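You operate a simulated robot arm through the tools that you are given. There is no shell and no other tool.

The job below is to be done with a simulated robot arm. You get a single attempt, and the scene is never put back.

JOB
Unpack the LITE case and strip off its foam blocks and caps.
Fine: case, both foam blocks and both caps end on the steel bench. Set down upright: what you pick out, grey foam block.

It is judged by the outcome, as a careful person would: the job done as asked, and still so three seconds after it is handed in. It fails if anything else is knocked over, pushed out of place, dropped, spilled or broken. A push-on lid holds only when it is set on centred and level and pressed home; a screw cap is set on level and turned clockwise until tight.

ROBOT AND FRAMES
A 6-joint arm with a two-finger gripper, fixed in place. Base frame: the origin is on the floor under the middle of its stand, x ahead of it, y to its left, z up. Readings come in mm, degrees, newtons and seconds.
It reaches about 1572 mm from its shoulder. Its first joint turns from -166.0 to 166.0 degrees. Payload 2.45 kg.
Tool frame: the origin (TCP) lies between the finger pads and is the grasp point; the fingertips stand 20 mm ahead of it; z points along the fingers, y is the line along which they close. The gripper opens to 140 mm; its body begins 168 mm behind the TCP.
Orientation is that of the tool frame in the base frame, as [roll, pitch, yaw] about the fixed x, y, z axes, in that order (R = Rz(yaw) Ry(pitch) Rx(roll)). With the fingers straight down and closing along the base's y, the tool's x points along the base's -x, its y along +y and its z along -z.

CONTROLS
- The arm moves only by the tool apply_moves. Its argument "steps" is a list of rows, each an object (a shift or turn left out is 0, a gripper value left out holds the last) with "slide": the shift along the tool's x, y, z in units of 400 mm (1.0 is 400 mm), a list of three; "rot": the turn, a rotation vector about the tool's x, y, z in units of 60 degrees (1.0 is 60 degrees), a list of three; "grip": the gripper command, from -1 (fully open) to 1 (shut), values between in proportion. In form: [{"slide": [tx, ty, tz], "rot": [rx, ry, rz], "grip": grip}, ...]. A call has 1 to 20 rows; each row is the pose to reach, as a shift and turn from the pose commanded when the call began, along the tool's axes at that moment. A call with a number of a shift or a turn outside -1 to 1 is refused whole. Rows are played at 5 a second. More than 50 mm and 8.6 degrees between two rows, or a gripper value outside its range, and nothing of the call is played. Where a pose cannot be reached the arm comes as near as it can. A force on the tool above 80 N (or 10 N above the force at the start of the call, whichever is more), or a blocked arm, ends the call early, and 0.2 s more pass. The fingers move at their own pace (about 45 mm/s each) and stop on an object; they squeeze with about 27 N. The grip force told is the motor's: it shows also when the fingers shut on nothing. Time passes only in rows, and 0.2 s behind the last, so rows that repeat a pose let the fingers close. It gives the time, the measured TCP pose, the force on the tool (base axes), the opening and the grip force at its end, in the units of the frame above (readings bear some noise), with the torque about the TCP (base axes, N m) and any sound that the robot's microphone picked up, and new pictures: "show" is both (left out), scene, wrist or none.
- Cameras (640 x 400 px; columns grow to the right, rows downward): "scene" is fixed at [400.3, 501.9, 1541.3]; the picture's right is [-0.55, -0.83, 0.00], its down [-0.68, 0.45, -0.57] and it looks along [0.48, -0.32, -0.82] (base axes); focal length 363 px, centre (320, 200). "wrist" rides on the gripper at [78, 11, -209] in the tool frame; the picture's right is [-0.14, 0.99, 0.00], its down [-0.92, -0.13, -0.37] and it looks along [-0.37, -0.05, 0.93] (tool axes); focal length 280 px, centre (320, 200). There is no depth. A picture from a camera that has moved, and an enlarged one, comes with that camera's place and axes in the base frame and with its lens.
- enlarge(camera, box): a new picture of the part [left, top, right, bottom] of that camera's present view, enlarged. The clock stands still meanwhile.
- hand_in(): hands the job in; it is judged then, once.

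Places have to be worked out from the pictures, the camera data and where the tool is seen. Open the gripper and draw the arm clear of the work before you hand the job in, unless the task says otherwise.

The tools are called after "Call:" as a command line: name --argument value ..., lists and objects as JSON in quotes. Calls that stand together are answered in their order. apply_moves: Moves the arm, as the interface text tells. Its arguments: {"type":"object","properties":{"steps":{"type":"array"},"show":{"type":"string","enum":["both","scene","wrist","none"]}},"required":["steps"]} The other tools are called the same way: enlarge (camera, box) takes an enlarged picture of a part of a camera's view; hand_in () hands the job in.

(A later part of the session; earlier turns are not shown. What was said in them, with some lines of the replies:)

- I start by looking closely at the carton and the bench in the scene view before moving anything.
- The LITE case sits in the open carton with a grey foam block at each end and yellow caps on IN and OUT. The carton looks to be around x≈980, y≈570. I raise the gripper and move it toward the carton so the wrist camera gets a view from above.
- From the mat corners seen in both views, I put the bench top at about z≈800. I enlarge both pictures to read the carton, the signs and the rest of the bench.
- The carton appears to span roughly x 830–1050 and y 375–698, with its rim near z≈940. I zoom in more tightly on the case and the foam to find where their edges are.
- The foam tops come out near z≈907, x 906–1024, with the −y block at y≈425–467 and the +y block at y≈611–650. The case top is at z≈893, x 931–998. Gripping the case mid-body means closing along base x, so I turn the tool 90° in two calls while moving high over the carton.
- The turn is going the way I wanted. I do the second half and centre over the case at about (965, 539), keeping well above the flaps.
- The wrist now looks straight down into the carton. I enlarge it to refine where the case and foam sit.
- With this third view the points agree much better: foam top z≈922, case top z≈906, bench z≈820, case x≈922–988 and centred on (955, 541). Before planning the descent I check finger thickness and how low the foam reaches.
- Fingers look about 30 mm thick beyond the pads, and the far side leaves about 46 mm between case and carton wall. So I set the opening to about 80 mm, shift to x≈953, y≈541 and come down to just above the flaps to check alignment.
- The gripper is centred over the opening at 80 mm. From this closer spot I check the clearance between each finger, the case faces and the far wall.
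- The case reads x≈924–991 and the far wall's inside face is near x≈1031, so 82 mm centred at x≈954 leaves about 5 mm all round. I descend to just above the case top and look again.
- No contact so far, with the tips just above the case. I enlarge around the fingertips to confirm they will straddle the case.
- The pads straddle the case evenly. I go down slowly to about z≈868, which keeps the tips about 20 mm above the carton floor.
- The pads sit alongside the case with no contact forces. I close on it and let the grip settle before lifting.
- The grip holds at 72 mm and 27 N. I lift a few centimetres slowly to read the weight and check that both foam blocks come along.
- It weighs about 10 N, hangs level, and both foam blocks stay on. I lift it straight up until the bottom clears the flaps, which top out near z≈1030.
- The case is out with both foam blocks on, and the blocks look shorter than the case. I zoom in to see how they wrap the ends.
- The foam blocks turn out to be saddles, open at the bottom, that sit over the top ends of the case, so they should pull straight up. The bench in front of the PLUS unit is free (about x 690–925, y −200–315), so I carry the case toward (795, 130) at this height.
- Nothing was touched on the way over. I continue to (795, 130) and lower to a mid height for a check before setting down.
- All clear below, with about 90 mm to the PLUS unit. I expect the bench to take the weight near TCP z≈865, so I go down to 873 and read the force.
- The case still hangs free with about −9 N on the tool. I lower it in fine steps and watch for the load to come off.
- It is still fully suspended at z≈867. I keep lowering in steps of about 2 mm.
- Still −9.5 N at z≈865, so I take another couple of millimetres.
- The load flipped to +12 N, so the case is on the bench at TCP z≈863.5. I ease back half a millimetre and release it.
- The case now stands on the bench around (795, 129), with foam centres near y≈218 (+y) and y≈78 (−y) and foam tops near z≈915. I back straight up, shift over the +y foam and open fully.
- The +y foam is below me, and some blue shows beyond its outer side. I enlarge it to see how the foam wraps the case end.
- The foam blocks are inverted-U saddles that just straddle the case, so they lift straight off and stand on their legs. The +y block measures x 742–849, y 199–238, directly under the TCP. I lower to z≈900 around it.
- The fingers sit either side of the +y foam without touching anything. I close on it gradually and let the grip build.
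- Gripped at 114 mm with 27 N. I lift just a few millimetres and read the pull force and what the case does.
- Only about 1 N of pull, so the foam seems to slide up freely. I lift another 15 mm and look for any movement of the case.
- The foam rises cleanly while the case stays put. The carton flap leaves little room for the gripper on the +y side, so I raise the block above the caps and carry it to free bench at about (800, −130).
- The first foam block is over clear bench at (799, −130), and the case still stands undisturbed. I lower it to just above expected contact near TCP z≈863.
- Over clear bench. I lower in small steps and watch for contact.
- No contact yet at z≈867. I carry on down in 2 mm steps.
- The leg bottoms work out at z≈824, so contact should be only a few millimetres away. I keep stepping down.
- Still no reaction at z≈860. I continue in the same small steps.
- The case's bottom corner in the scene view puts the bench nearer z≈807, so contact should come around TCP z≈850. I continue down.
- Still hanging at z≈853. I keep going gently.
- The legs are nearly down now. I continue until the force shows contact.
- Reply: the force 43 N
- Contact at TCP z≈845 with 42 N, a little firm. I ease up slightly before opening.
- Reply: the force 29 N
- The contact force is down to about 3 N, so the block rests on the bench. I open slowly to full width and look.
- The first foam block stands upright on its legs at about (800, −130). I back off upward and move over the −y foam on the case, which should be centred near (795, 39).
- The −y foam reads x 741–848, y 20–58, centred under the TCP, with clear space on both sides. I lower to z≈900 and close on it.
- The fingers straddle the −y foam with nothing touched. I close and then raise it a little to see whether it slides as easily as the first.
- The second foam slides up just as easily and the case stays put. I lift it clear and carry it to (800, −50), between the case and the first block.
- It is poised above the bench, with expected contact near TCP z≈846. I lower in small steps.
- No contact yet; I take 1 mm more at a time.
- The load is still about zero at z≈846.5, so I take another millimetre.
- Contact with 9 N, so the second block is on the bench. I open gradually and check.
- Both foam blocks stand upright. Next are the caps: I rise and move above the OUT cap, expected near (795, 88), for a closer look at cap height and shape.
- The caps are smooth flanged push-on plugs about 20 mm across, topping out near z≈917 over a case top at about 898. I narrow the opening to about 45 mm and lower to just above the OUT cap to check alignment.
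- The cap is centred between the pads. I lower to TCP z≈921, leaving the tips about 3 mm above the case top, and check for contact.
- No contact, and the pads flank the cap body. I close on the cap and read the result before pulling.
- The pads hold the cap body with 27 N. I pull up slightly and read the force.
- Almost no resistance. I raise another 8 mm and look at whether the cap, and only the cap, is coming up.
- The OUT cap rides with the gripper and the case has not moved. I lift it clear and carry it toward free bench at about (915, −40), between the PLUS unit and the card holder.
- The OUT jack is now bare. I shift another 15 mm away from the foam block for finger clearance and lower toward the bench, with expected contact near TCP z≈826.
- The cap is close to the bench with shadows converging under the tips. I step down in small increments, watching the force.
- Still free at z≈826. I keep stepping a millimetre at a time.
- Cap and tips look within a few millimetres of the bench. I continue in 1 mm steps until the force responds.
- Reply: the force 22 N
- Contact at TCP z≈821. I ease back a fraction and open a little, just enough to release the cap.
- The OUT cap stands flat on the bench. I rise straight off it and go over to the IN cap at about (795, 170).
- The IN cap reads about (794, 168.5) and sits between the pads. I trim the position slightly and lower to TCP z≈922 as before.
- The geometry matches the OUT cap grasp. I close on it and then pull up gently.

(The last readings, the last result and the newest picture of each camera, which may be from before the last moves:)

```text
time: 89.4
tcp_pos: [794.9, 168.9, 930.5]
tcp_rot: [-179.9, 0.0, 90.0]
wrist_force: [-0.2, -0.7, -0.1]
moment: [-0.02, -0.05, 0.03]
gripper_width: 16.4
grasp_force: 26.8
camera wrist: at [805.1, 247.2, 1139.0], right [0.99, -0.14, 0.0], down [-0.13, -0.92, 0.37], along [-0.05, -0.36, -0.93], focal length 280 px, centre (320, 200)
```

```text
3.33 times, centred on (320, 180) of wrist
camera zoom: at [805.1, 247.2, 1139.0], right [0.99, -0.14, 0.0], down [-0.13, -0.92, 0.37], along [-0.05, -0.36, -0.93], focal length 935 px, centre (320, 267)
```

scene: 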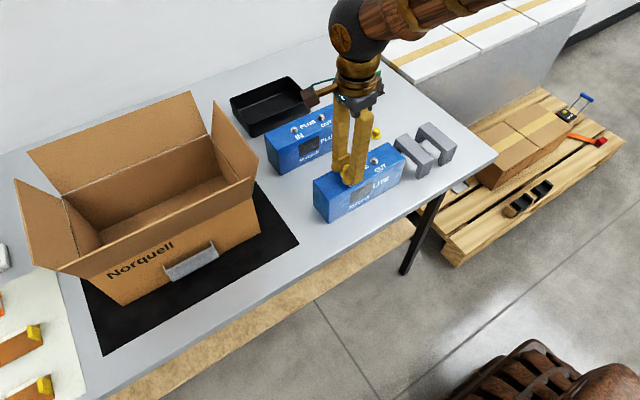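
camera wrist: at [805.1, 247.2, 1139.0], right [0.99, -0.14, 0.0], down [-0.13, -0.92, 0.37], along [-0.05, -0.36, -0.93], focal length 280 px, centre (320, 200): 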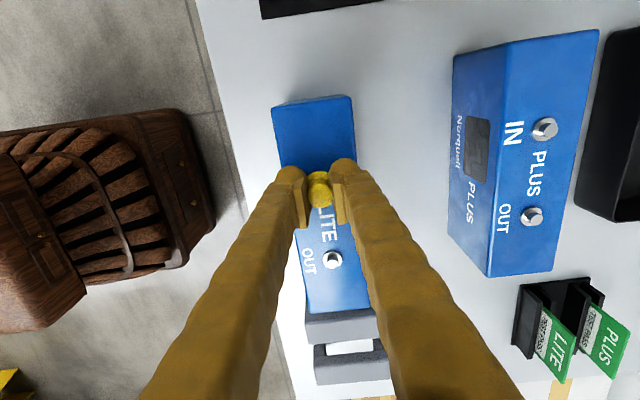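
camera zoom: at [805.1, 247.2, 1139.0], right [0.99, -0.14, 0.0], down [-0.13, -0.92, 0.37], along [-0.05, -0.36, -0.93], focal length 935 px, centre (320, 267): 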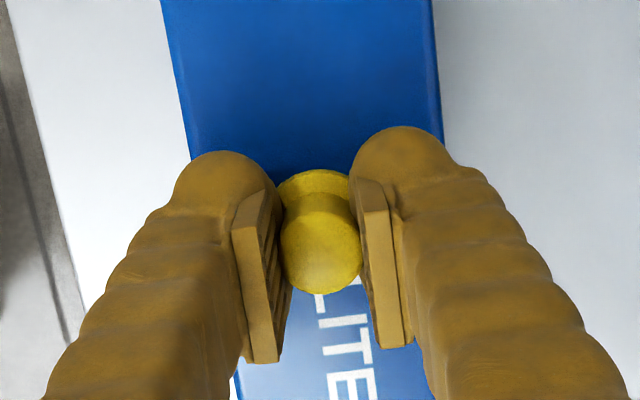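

The IN cap comes up cleanly and the case stays still. I carry it to (930, −110), clear of the first cap and both foam blocks.

Call:
apply_moves --steps '[{"slide": [0, 0, -0.05], "grip": 1}, {"slide": [0, 0, -0.12], "grip": 1}, {"slide": [0, 0, -0.19], "grip": 1}, {"slide": [-0.07, 0.034, -0.19], "grip": 1}, {"slide": [-0.16, 0.077, -0.19], "grip": 1}, {"slide": [-0.26, 0.126, -0.19], "grip": 1}, {"slide": [-0.36, 0.174, -0.19], "grip": 1}, {"slide": [-0.46, 0.222, -0.19], "grip": 1}, {"slide": [-0.56, 0.271, -0.19], "grip": 1}, {"slide": [-0.64, 0.31, -0.19], "grip": 1}, {"slide": [-0.6975, 0.3375, -0.19], "grip": 1}, {"slide": [-0.6975, 0.3375, -0.11], "grip": 1}, {"slide": [-0.6975, 0.3375, -0.02], "grip": 1}, {"slide": [-0.6975, 0.3375, 0.08], "grip": 1}, {"slide": [-0.6975, 0.3375, 0.17], "grip": 1}, {"slide": [-0.6975, 0.3375, 0.23], "grip": 1}, {"slide": [-0.6975, 0.3375, 0.25], "grip": 1}, {"slide": [-0.6975, 0.3375, 0.25], "grip": 1}]' --show "both"

Call:
enlarge --camera "scene" --box '[310, 60, 490, 230]'

```text
time: 93.2
tcp_pos: [930.6, -109.9, 828.5]
tcp_rot: [-180.0, 0.0, 90.0]
wrist_force: [-0.4, 0.7, -0.3]
moment: [0.01, 0.02, -0.01]
gripper_width: 16.4
grasp_force: 27.2
camera wrist: at [941.4, -30.9, 1037.9], right [0.99, -0.14, 0.0], down [-0.13, -0.92, 0.37], along [-0.05, -0.36, -0.93], focal length 280 px, centre (320, 200)
```

scene: 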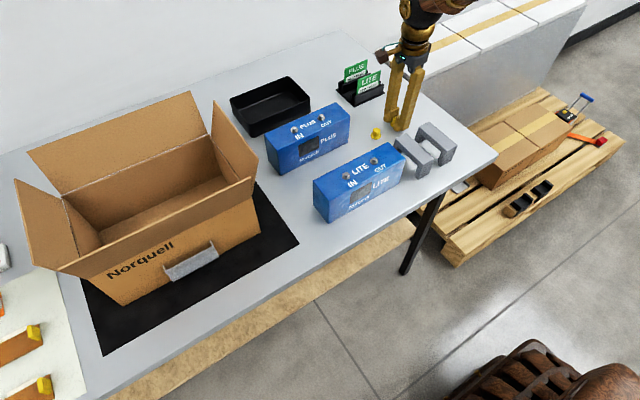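
wrist: 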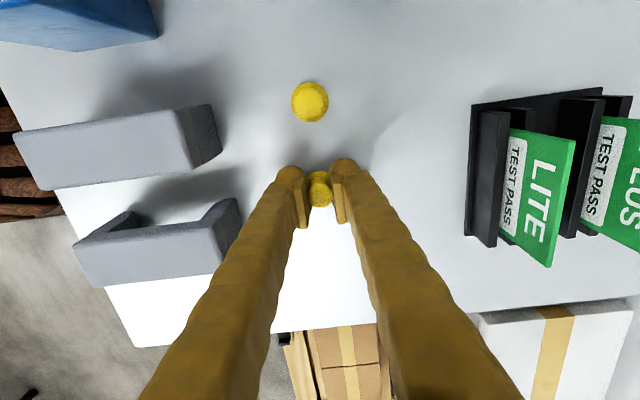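

```text
2.35 times, centred on (400, 145) of scene
camera zoom: at [400.3, 501.9, 1541.3], right [-0.55, -0.83, 0.0], down [-0.68, 0.45, -0.57], along [0.48, -0.32, -0.82], focal length 855 px, centre (132, 329)
```

zoom: 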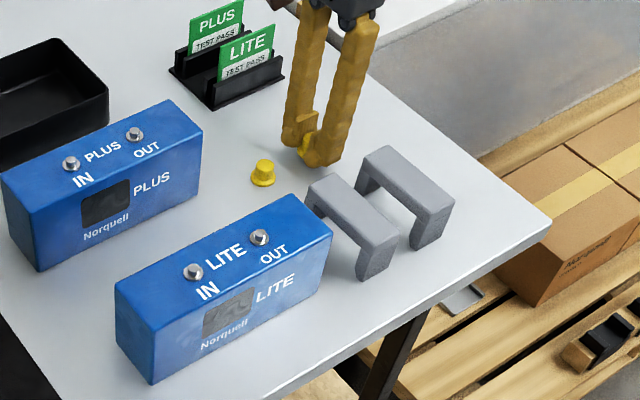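

Both jacks are bare now. Contact came at TCP z≈821 for the first cap, so I lower to about 823 and then step finely.

Call:
apply_moves --steps '[{"slide": [0, 0, 0.004], "grip": 1}, {"slide": [0, 0, 0.008], "grip": 1}, {"slide": [0, 0, 0.012], "grip": 1}, {"slide": [0, 0, 0.015], "grip": 1}, {"slide": [0, 0, 0.015], "grip": 1}]' --show "none"

Call:
apply_moves --steps '[{"slide": [0, 0, 0.0025], "grip": 1}, {"slide": [0, 0, 0.0025], "grip": 1}]' --show "none"

```text
time: 94.4
tcp_pos: [929.2, -110.7, 824.0]
tcp_rot: [180.0, 0.0, 90.0]
wrist_force: [-0.5, 0.8, 0.2]
moment: [0.01, -0.04, 0.01]
gripper_width: 16.4
grasp_force: 26.9
```

```text
time: 95.0
tcp_pos: [929.5, -110.4, 822.5]
tcp_rot: [180.0, 0.0, 90.0]
wrist_force: [-0.3, -0.6, 0.4]
moment: [0.02, -0.01, 0.01]
gripper_width: 16.6
grasp_force: 26.8
```

Call:
apply_moves --steps '[{"slide": [0, 0, 0.0025], "grip": 1}, {"slide": [0, 0, 0.0025], "grip": 1}]' --show "none"

Call:
apply_moves --steps '[{"slide": [0, 0, 0.0015], "grip": 1}, {"slide": [0, 0, 0.0015], "grip": 1}]' --show "none"

```text
time: 95.6
tcp_pos: [928.8, -109.9, 822.5]
tcp_rot: [180.0, 0.0, 90.0]
wrist_force: [-0.9, -0.3, 4.0]
moment: [0.03, 0.03, 0.02]
gripper_width: 16.7
grasp_force: 26.8
```

```text
time: 96.2
tcp_pos: [929.9, -109.9, 822.2]
tcp_rot: [180.0, 0.0, 90.1]
wrist_force: [2.1, 2.5, 7.0]
moment: [0.07, -0.07, -0.03]
gripper_width: 16.5
grasp_force: 27.2
```

Light contact at 4–7 N, so the cap is on the bench. I open slowly to release it and check that it stands.

Call:
apply_moves --steps '[{"slide": [0, 0, 0], "grip": 0.7}, {"slide": [0, 0, 0], "grip": 0.55}, {"slide": [0, 0, 0], "grip": 0.4}, {"slide": [0, 0, 0], "grip": 0.4}]' --show "both"

Call:
enlarge --camera "scene" --box '[360, 90, 440, 150]'

Call:
enlarge --camera "wrist" --box '[240, 60, 400, 240]'

```text
time: 97.2
tcp_pos: [928.8, -109.8, 821.6]
tcp_rot: [180.0, 0.0, 90.0]
wrist_force: [0.3, 0.3, -0.2]
moment: [0.0, 0.01, -0.01]
gripper_width: 41.7
grasp_force: 0.1
camera wrist: at [940.1, -31.3, 1029.9], right [0.99, -0.14, 0.0], down [-0.13, -0.92, 0.37], along [-0.05, -0.36, -0.93], focal length 280 px, centre (320, 200)
```

scene: 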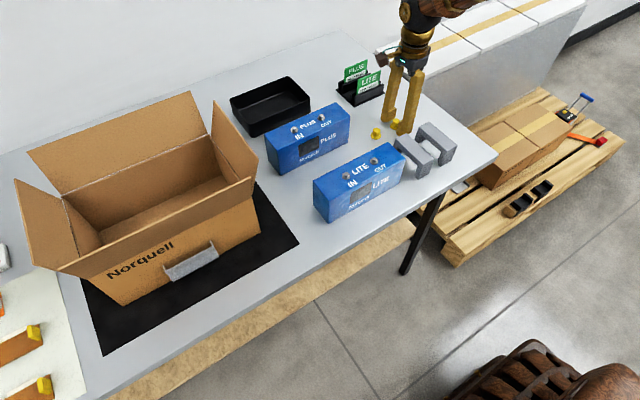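
wrist: 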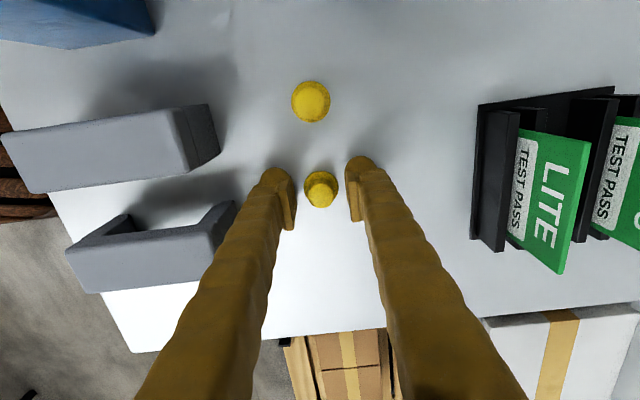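

```text
6.67 times, centred on (400, 120) of scene
camera zoom: at [400.3, 501.9, 1541.3], right [-0.55, -0.83, 0.0], down [-0.68, 0.45, -0.57], along [0.48, -0.32, -0.82], focal length 2423 px, centre (-213, 733)
```

zoom: 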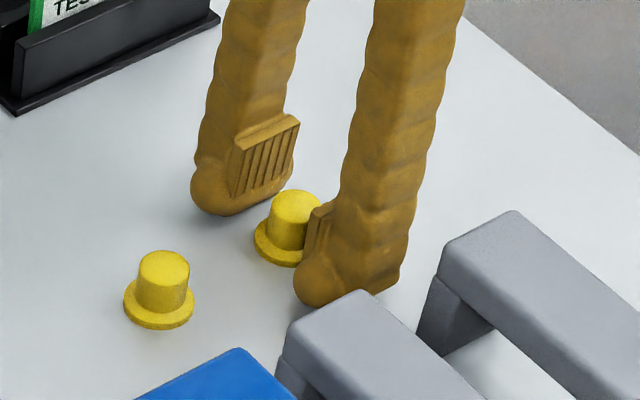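

```text
2.22 times, centred on (320, 150) of wrist
camera zoom: at [940.1, -31.3, 1029.9], right [0.99, -0.14, 0.0], down [-0.13, -0.92, 0.37], along [-0.05, -0.36, -0.93], focal length 623 px, centre (320, 311)
```

zoom: 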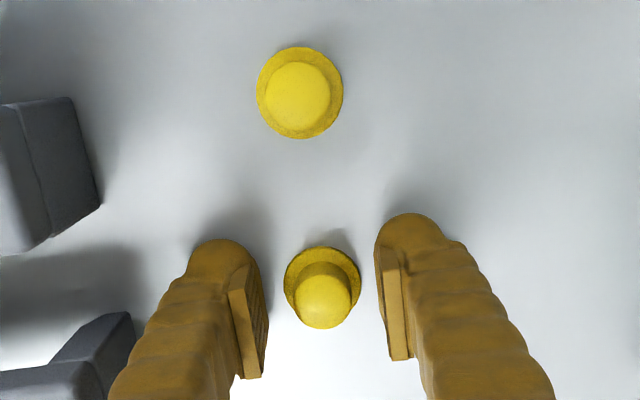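

Both caps stand flat on the bench. I rise straight up, well clear of everything, and open the gripper.

Call:
apply_moves --steps '[{"slide": [0, 0, -0.04], "grip": 0.4}, {"slide": [0, 0, -0.12], "grip": 0.4}, {"slide": [0, 0, -0.22], "grip": 0.3}, {"slide": [0, 0, -0.33], "grip": 0}, {"slide": [0, 0, -0.44], "grip": -0.4}, {"slide": [0, 0, -0.55], "grip": -0.8}, {"slide": [0, 0, -0.66], "grip": -1}, {"slide": [0, 0, -0.77], "grip": -1}, {"slide": [0, -0.08, -0.82], "grip": -1}, {"slide": [0, -0.18, -0.84], "grip": -1}, {"slide": [0, -0.28, -0.84], "grip": -1}, {"slide": [0, -0.38, -0.84], "grip": -1}, {"slide": [0, -0.38, -0.84], "grip": -1}]' --show "both"

Call:
enlarge --camera "scene" --box '[300, 80, 500, 240]'

Call:
enlarge --camera "scene" --box '[0, 70, 320, 370]'

```text
time: 100.0
tcp_pos: [778.9, -110.9, 1157.4]
tcp_rot: [-180.0, 0.0, 90.0]
wrist_force: [0.1, -0.2, -0.3]
moment: [0.03, 0.01, -0.02]
gripper_width: 139.8
grasp_force: 0.0
camera wrist: at [789.3, -32.1, 1366.1], right [0.99, -0.14, 0.0], down [-0.13, -0.92, 0.37], along [-0.05, -0.36, -0.93], focal length 280 px, centre (320, 200)
```

scene: 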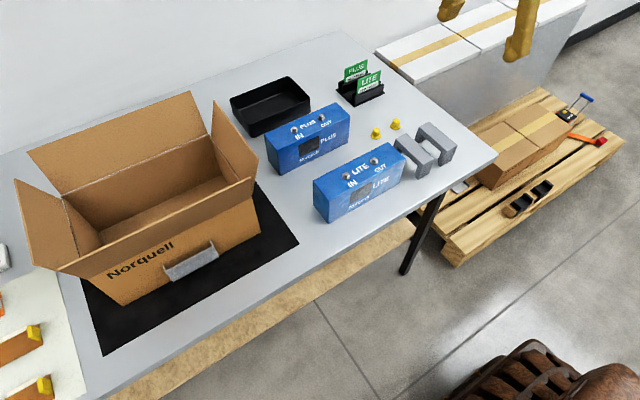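
wrist: 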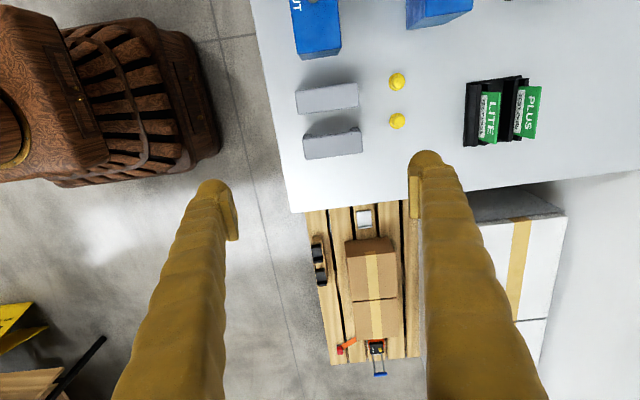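

```text
2.50 times, centred on (400, 160) of scene
camera zoom: at [400.3, 501.9, 1541.3], right [-0.55, -0.83, 0.0], down [-0.68, 0.45, -0.57], along [0.48, -0.32, -0.82], focal length 909 px, centre (120, 300)
```

zoom: 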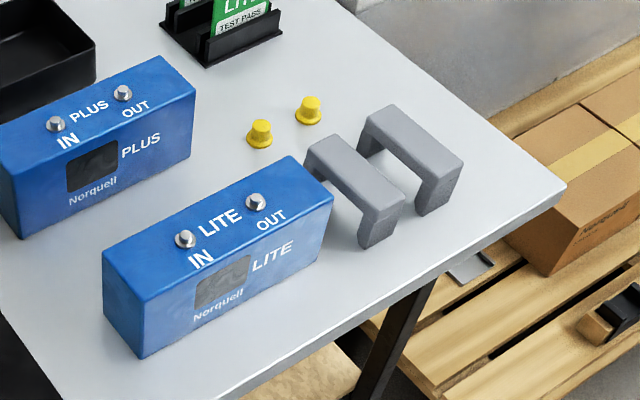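

```text
1.33 times, centred on (160, 220) of scene
camera zoom: at [400.3, 501.9, 1541.3], right [-0.55, -0.83, 0.0], down [-0.68, 0.45, -0.57], along [0.48, -0.32, -0.82], focal length 485 px, centre (533, 173)
```

zoom: 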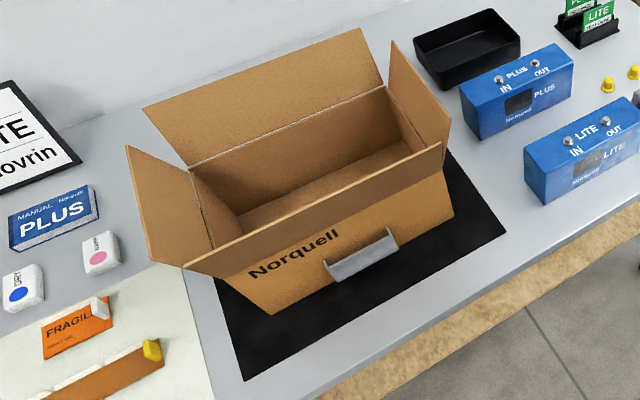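

The LITE case stands upright with bare jacks, both foam blocks are on their legs, both caps are flat on the bench, and the carton and everything else look unchanged. I draw the open gripper back a bit further before handing in.

Call:
apply_moves --steps '[{"slide": [0, -0.1, -0.05], "grip": -1}, {"slide": [0, -0.2, -0.1], "grip": -1}, {"slide": [0, -0.3, -0.12], "grip": -1}, {"slide": [0, -0.4, -0.12], "grip": -1}, {"slide": [0, -0.4, -0.12], "grip": -1}, {"slide": [0, -0.4, -0.12], "grip": -1}]' --show "scene"

```text
time: 101.4
tcp_pos: [615.3, -111.5, 1205.3]
tcp_rot: [-180.0, 0.0, 90.0]
wrist_force: [-0.3, 0.0, -0.8]
moment: [-0.01, -0.01, 0.01]
gripper_width: 140.1
grasp_force: 0.0
```

scene: 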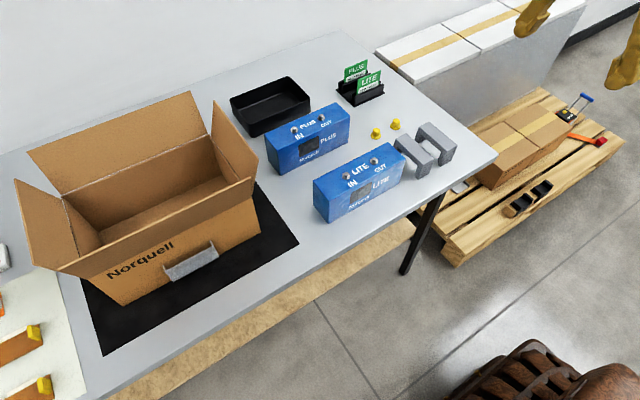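

The arm is clear with the gripper open. The case, both foam blocks and both caps rest stably on the steel bench and nothing else has moved, so I hand in.

Call:
hand_in

```text
The job is handed in.
```

The LITE case is out of its carton and standing upright on the steel bench, with both foam blocks and both caps removed. I handed the job in, but the tool didn't report the verdict.

- **Case:** it stands in front of the PLUS unit, and both the IN and OUT jacks are bare.
- **Foam blocks:** both stand upright on their legs, beside the −y end of the case.
- **Caps:** both sit flat on the bench, in the clear space between the PLUS unit and the card holder.

In the last pictures the carton, PLUS unit, tray and card holder look where they were at the start. The gripper is open and the arm is drawn back from the bench.
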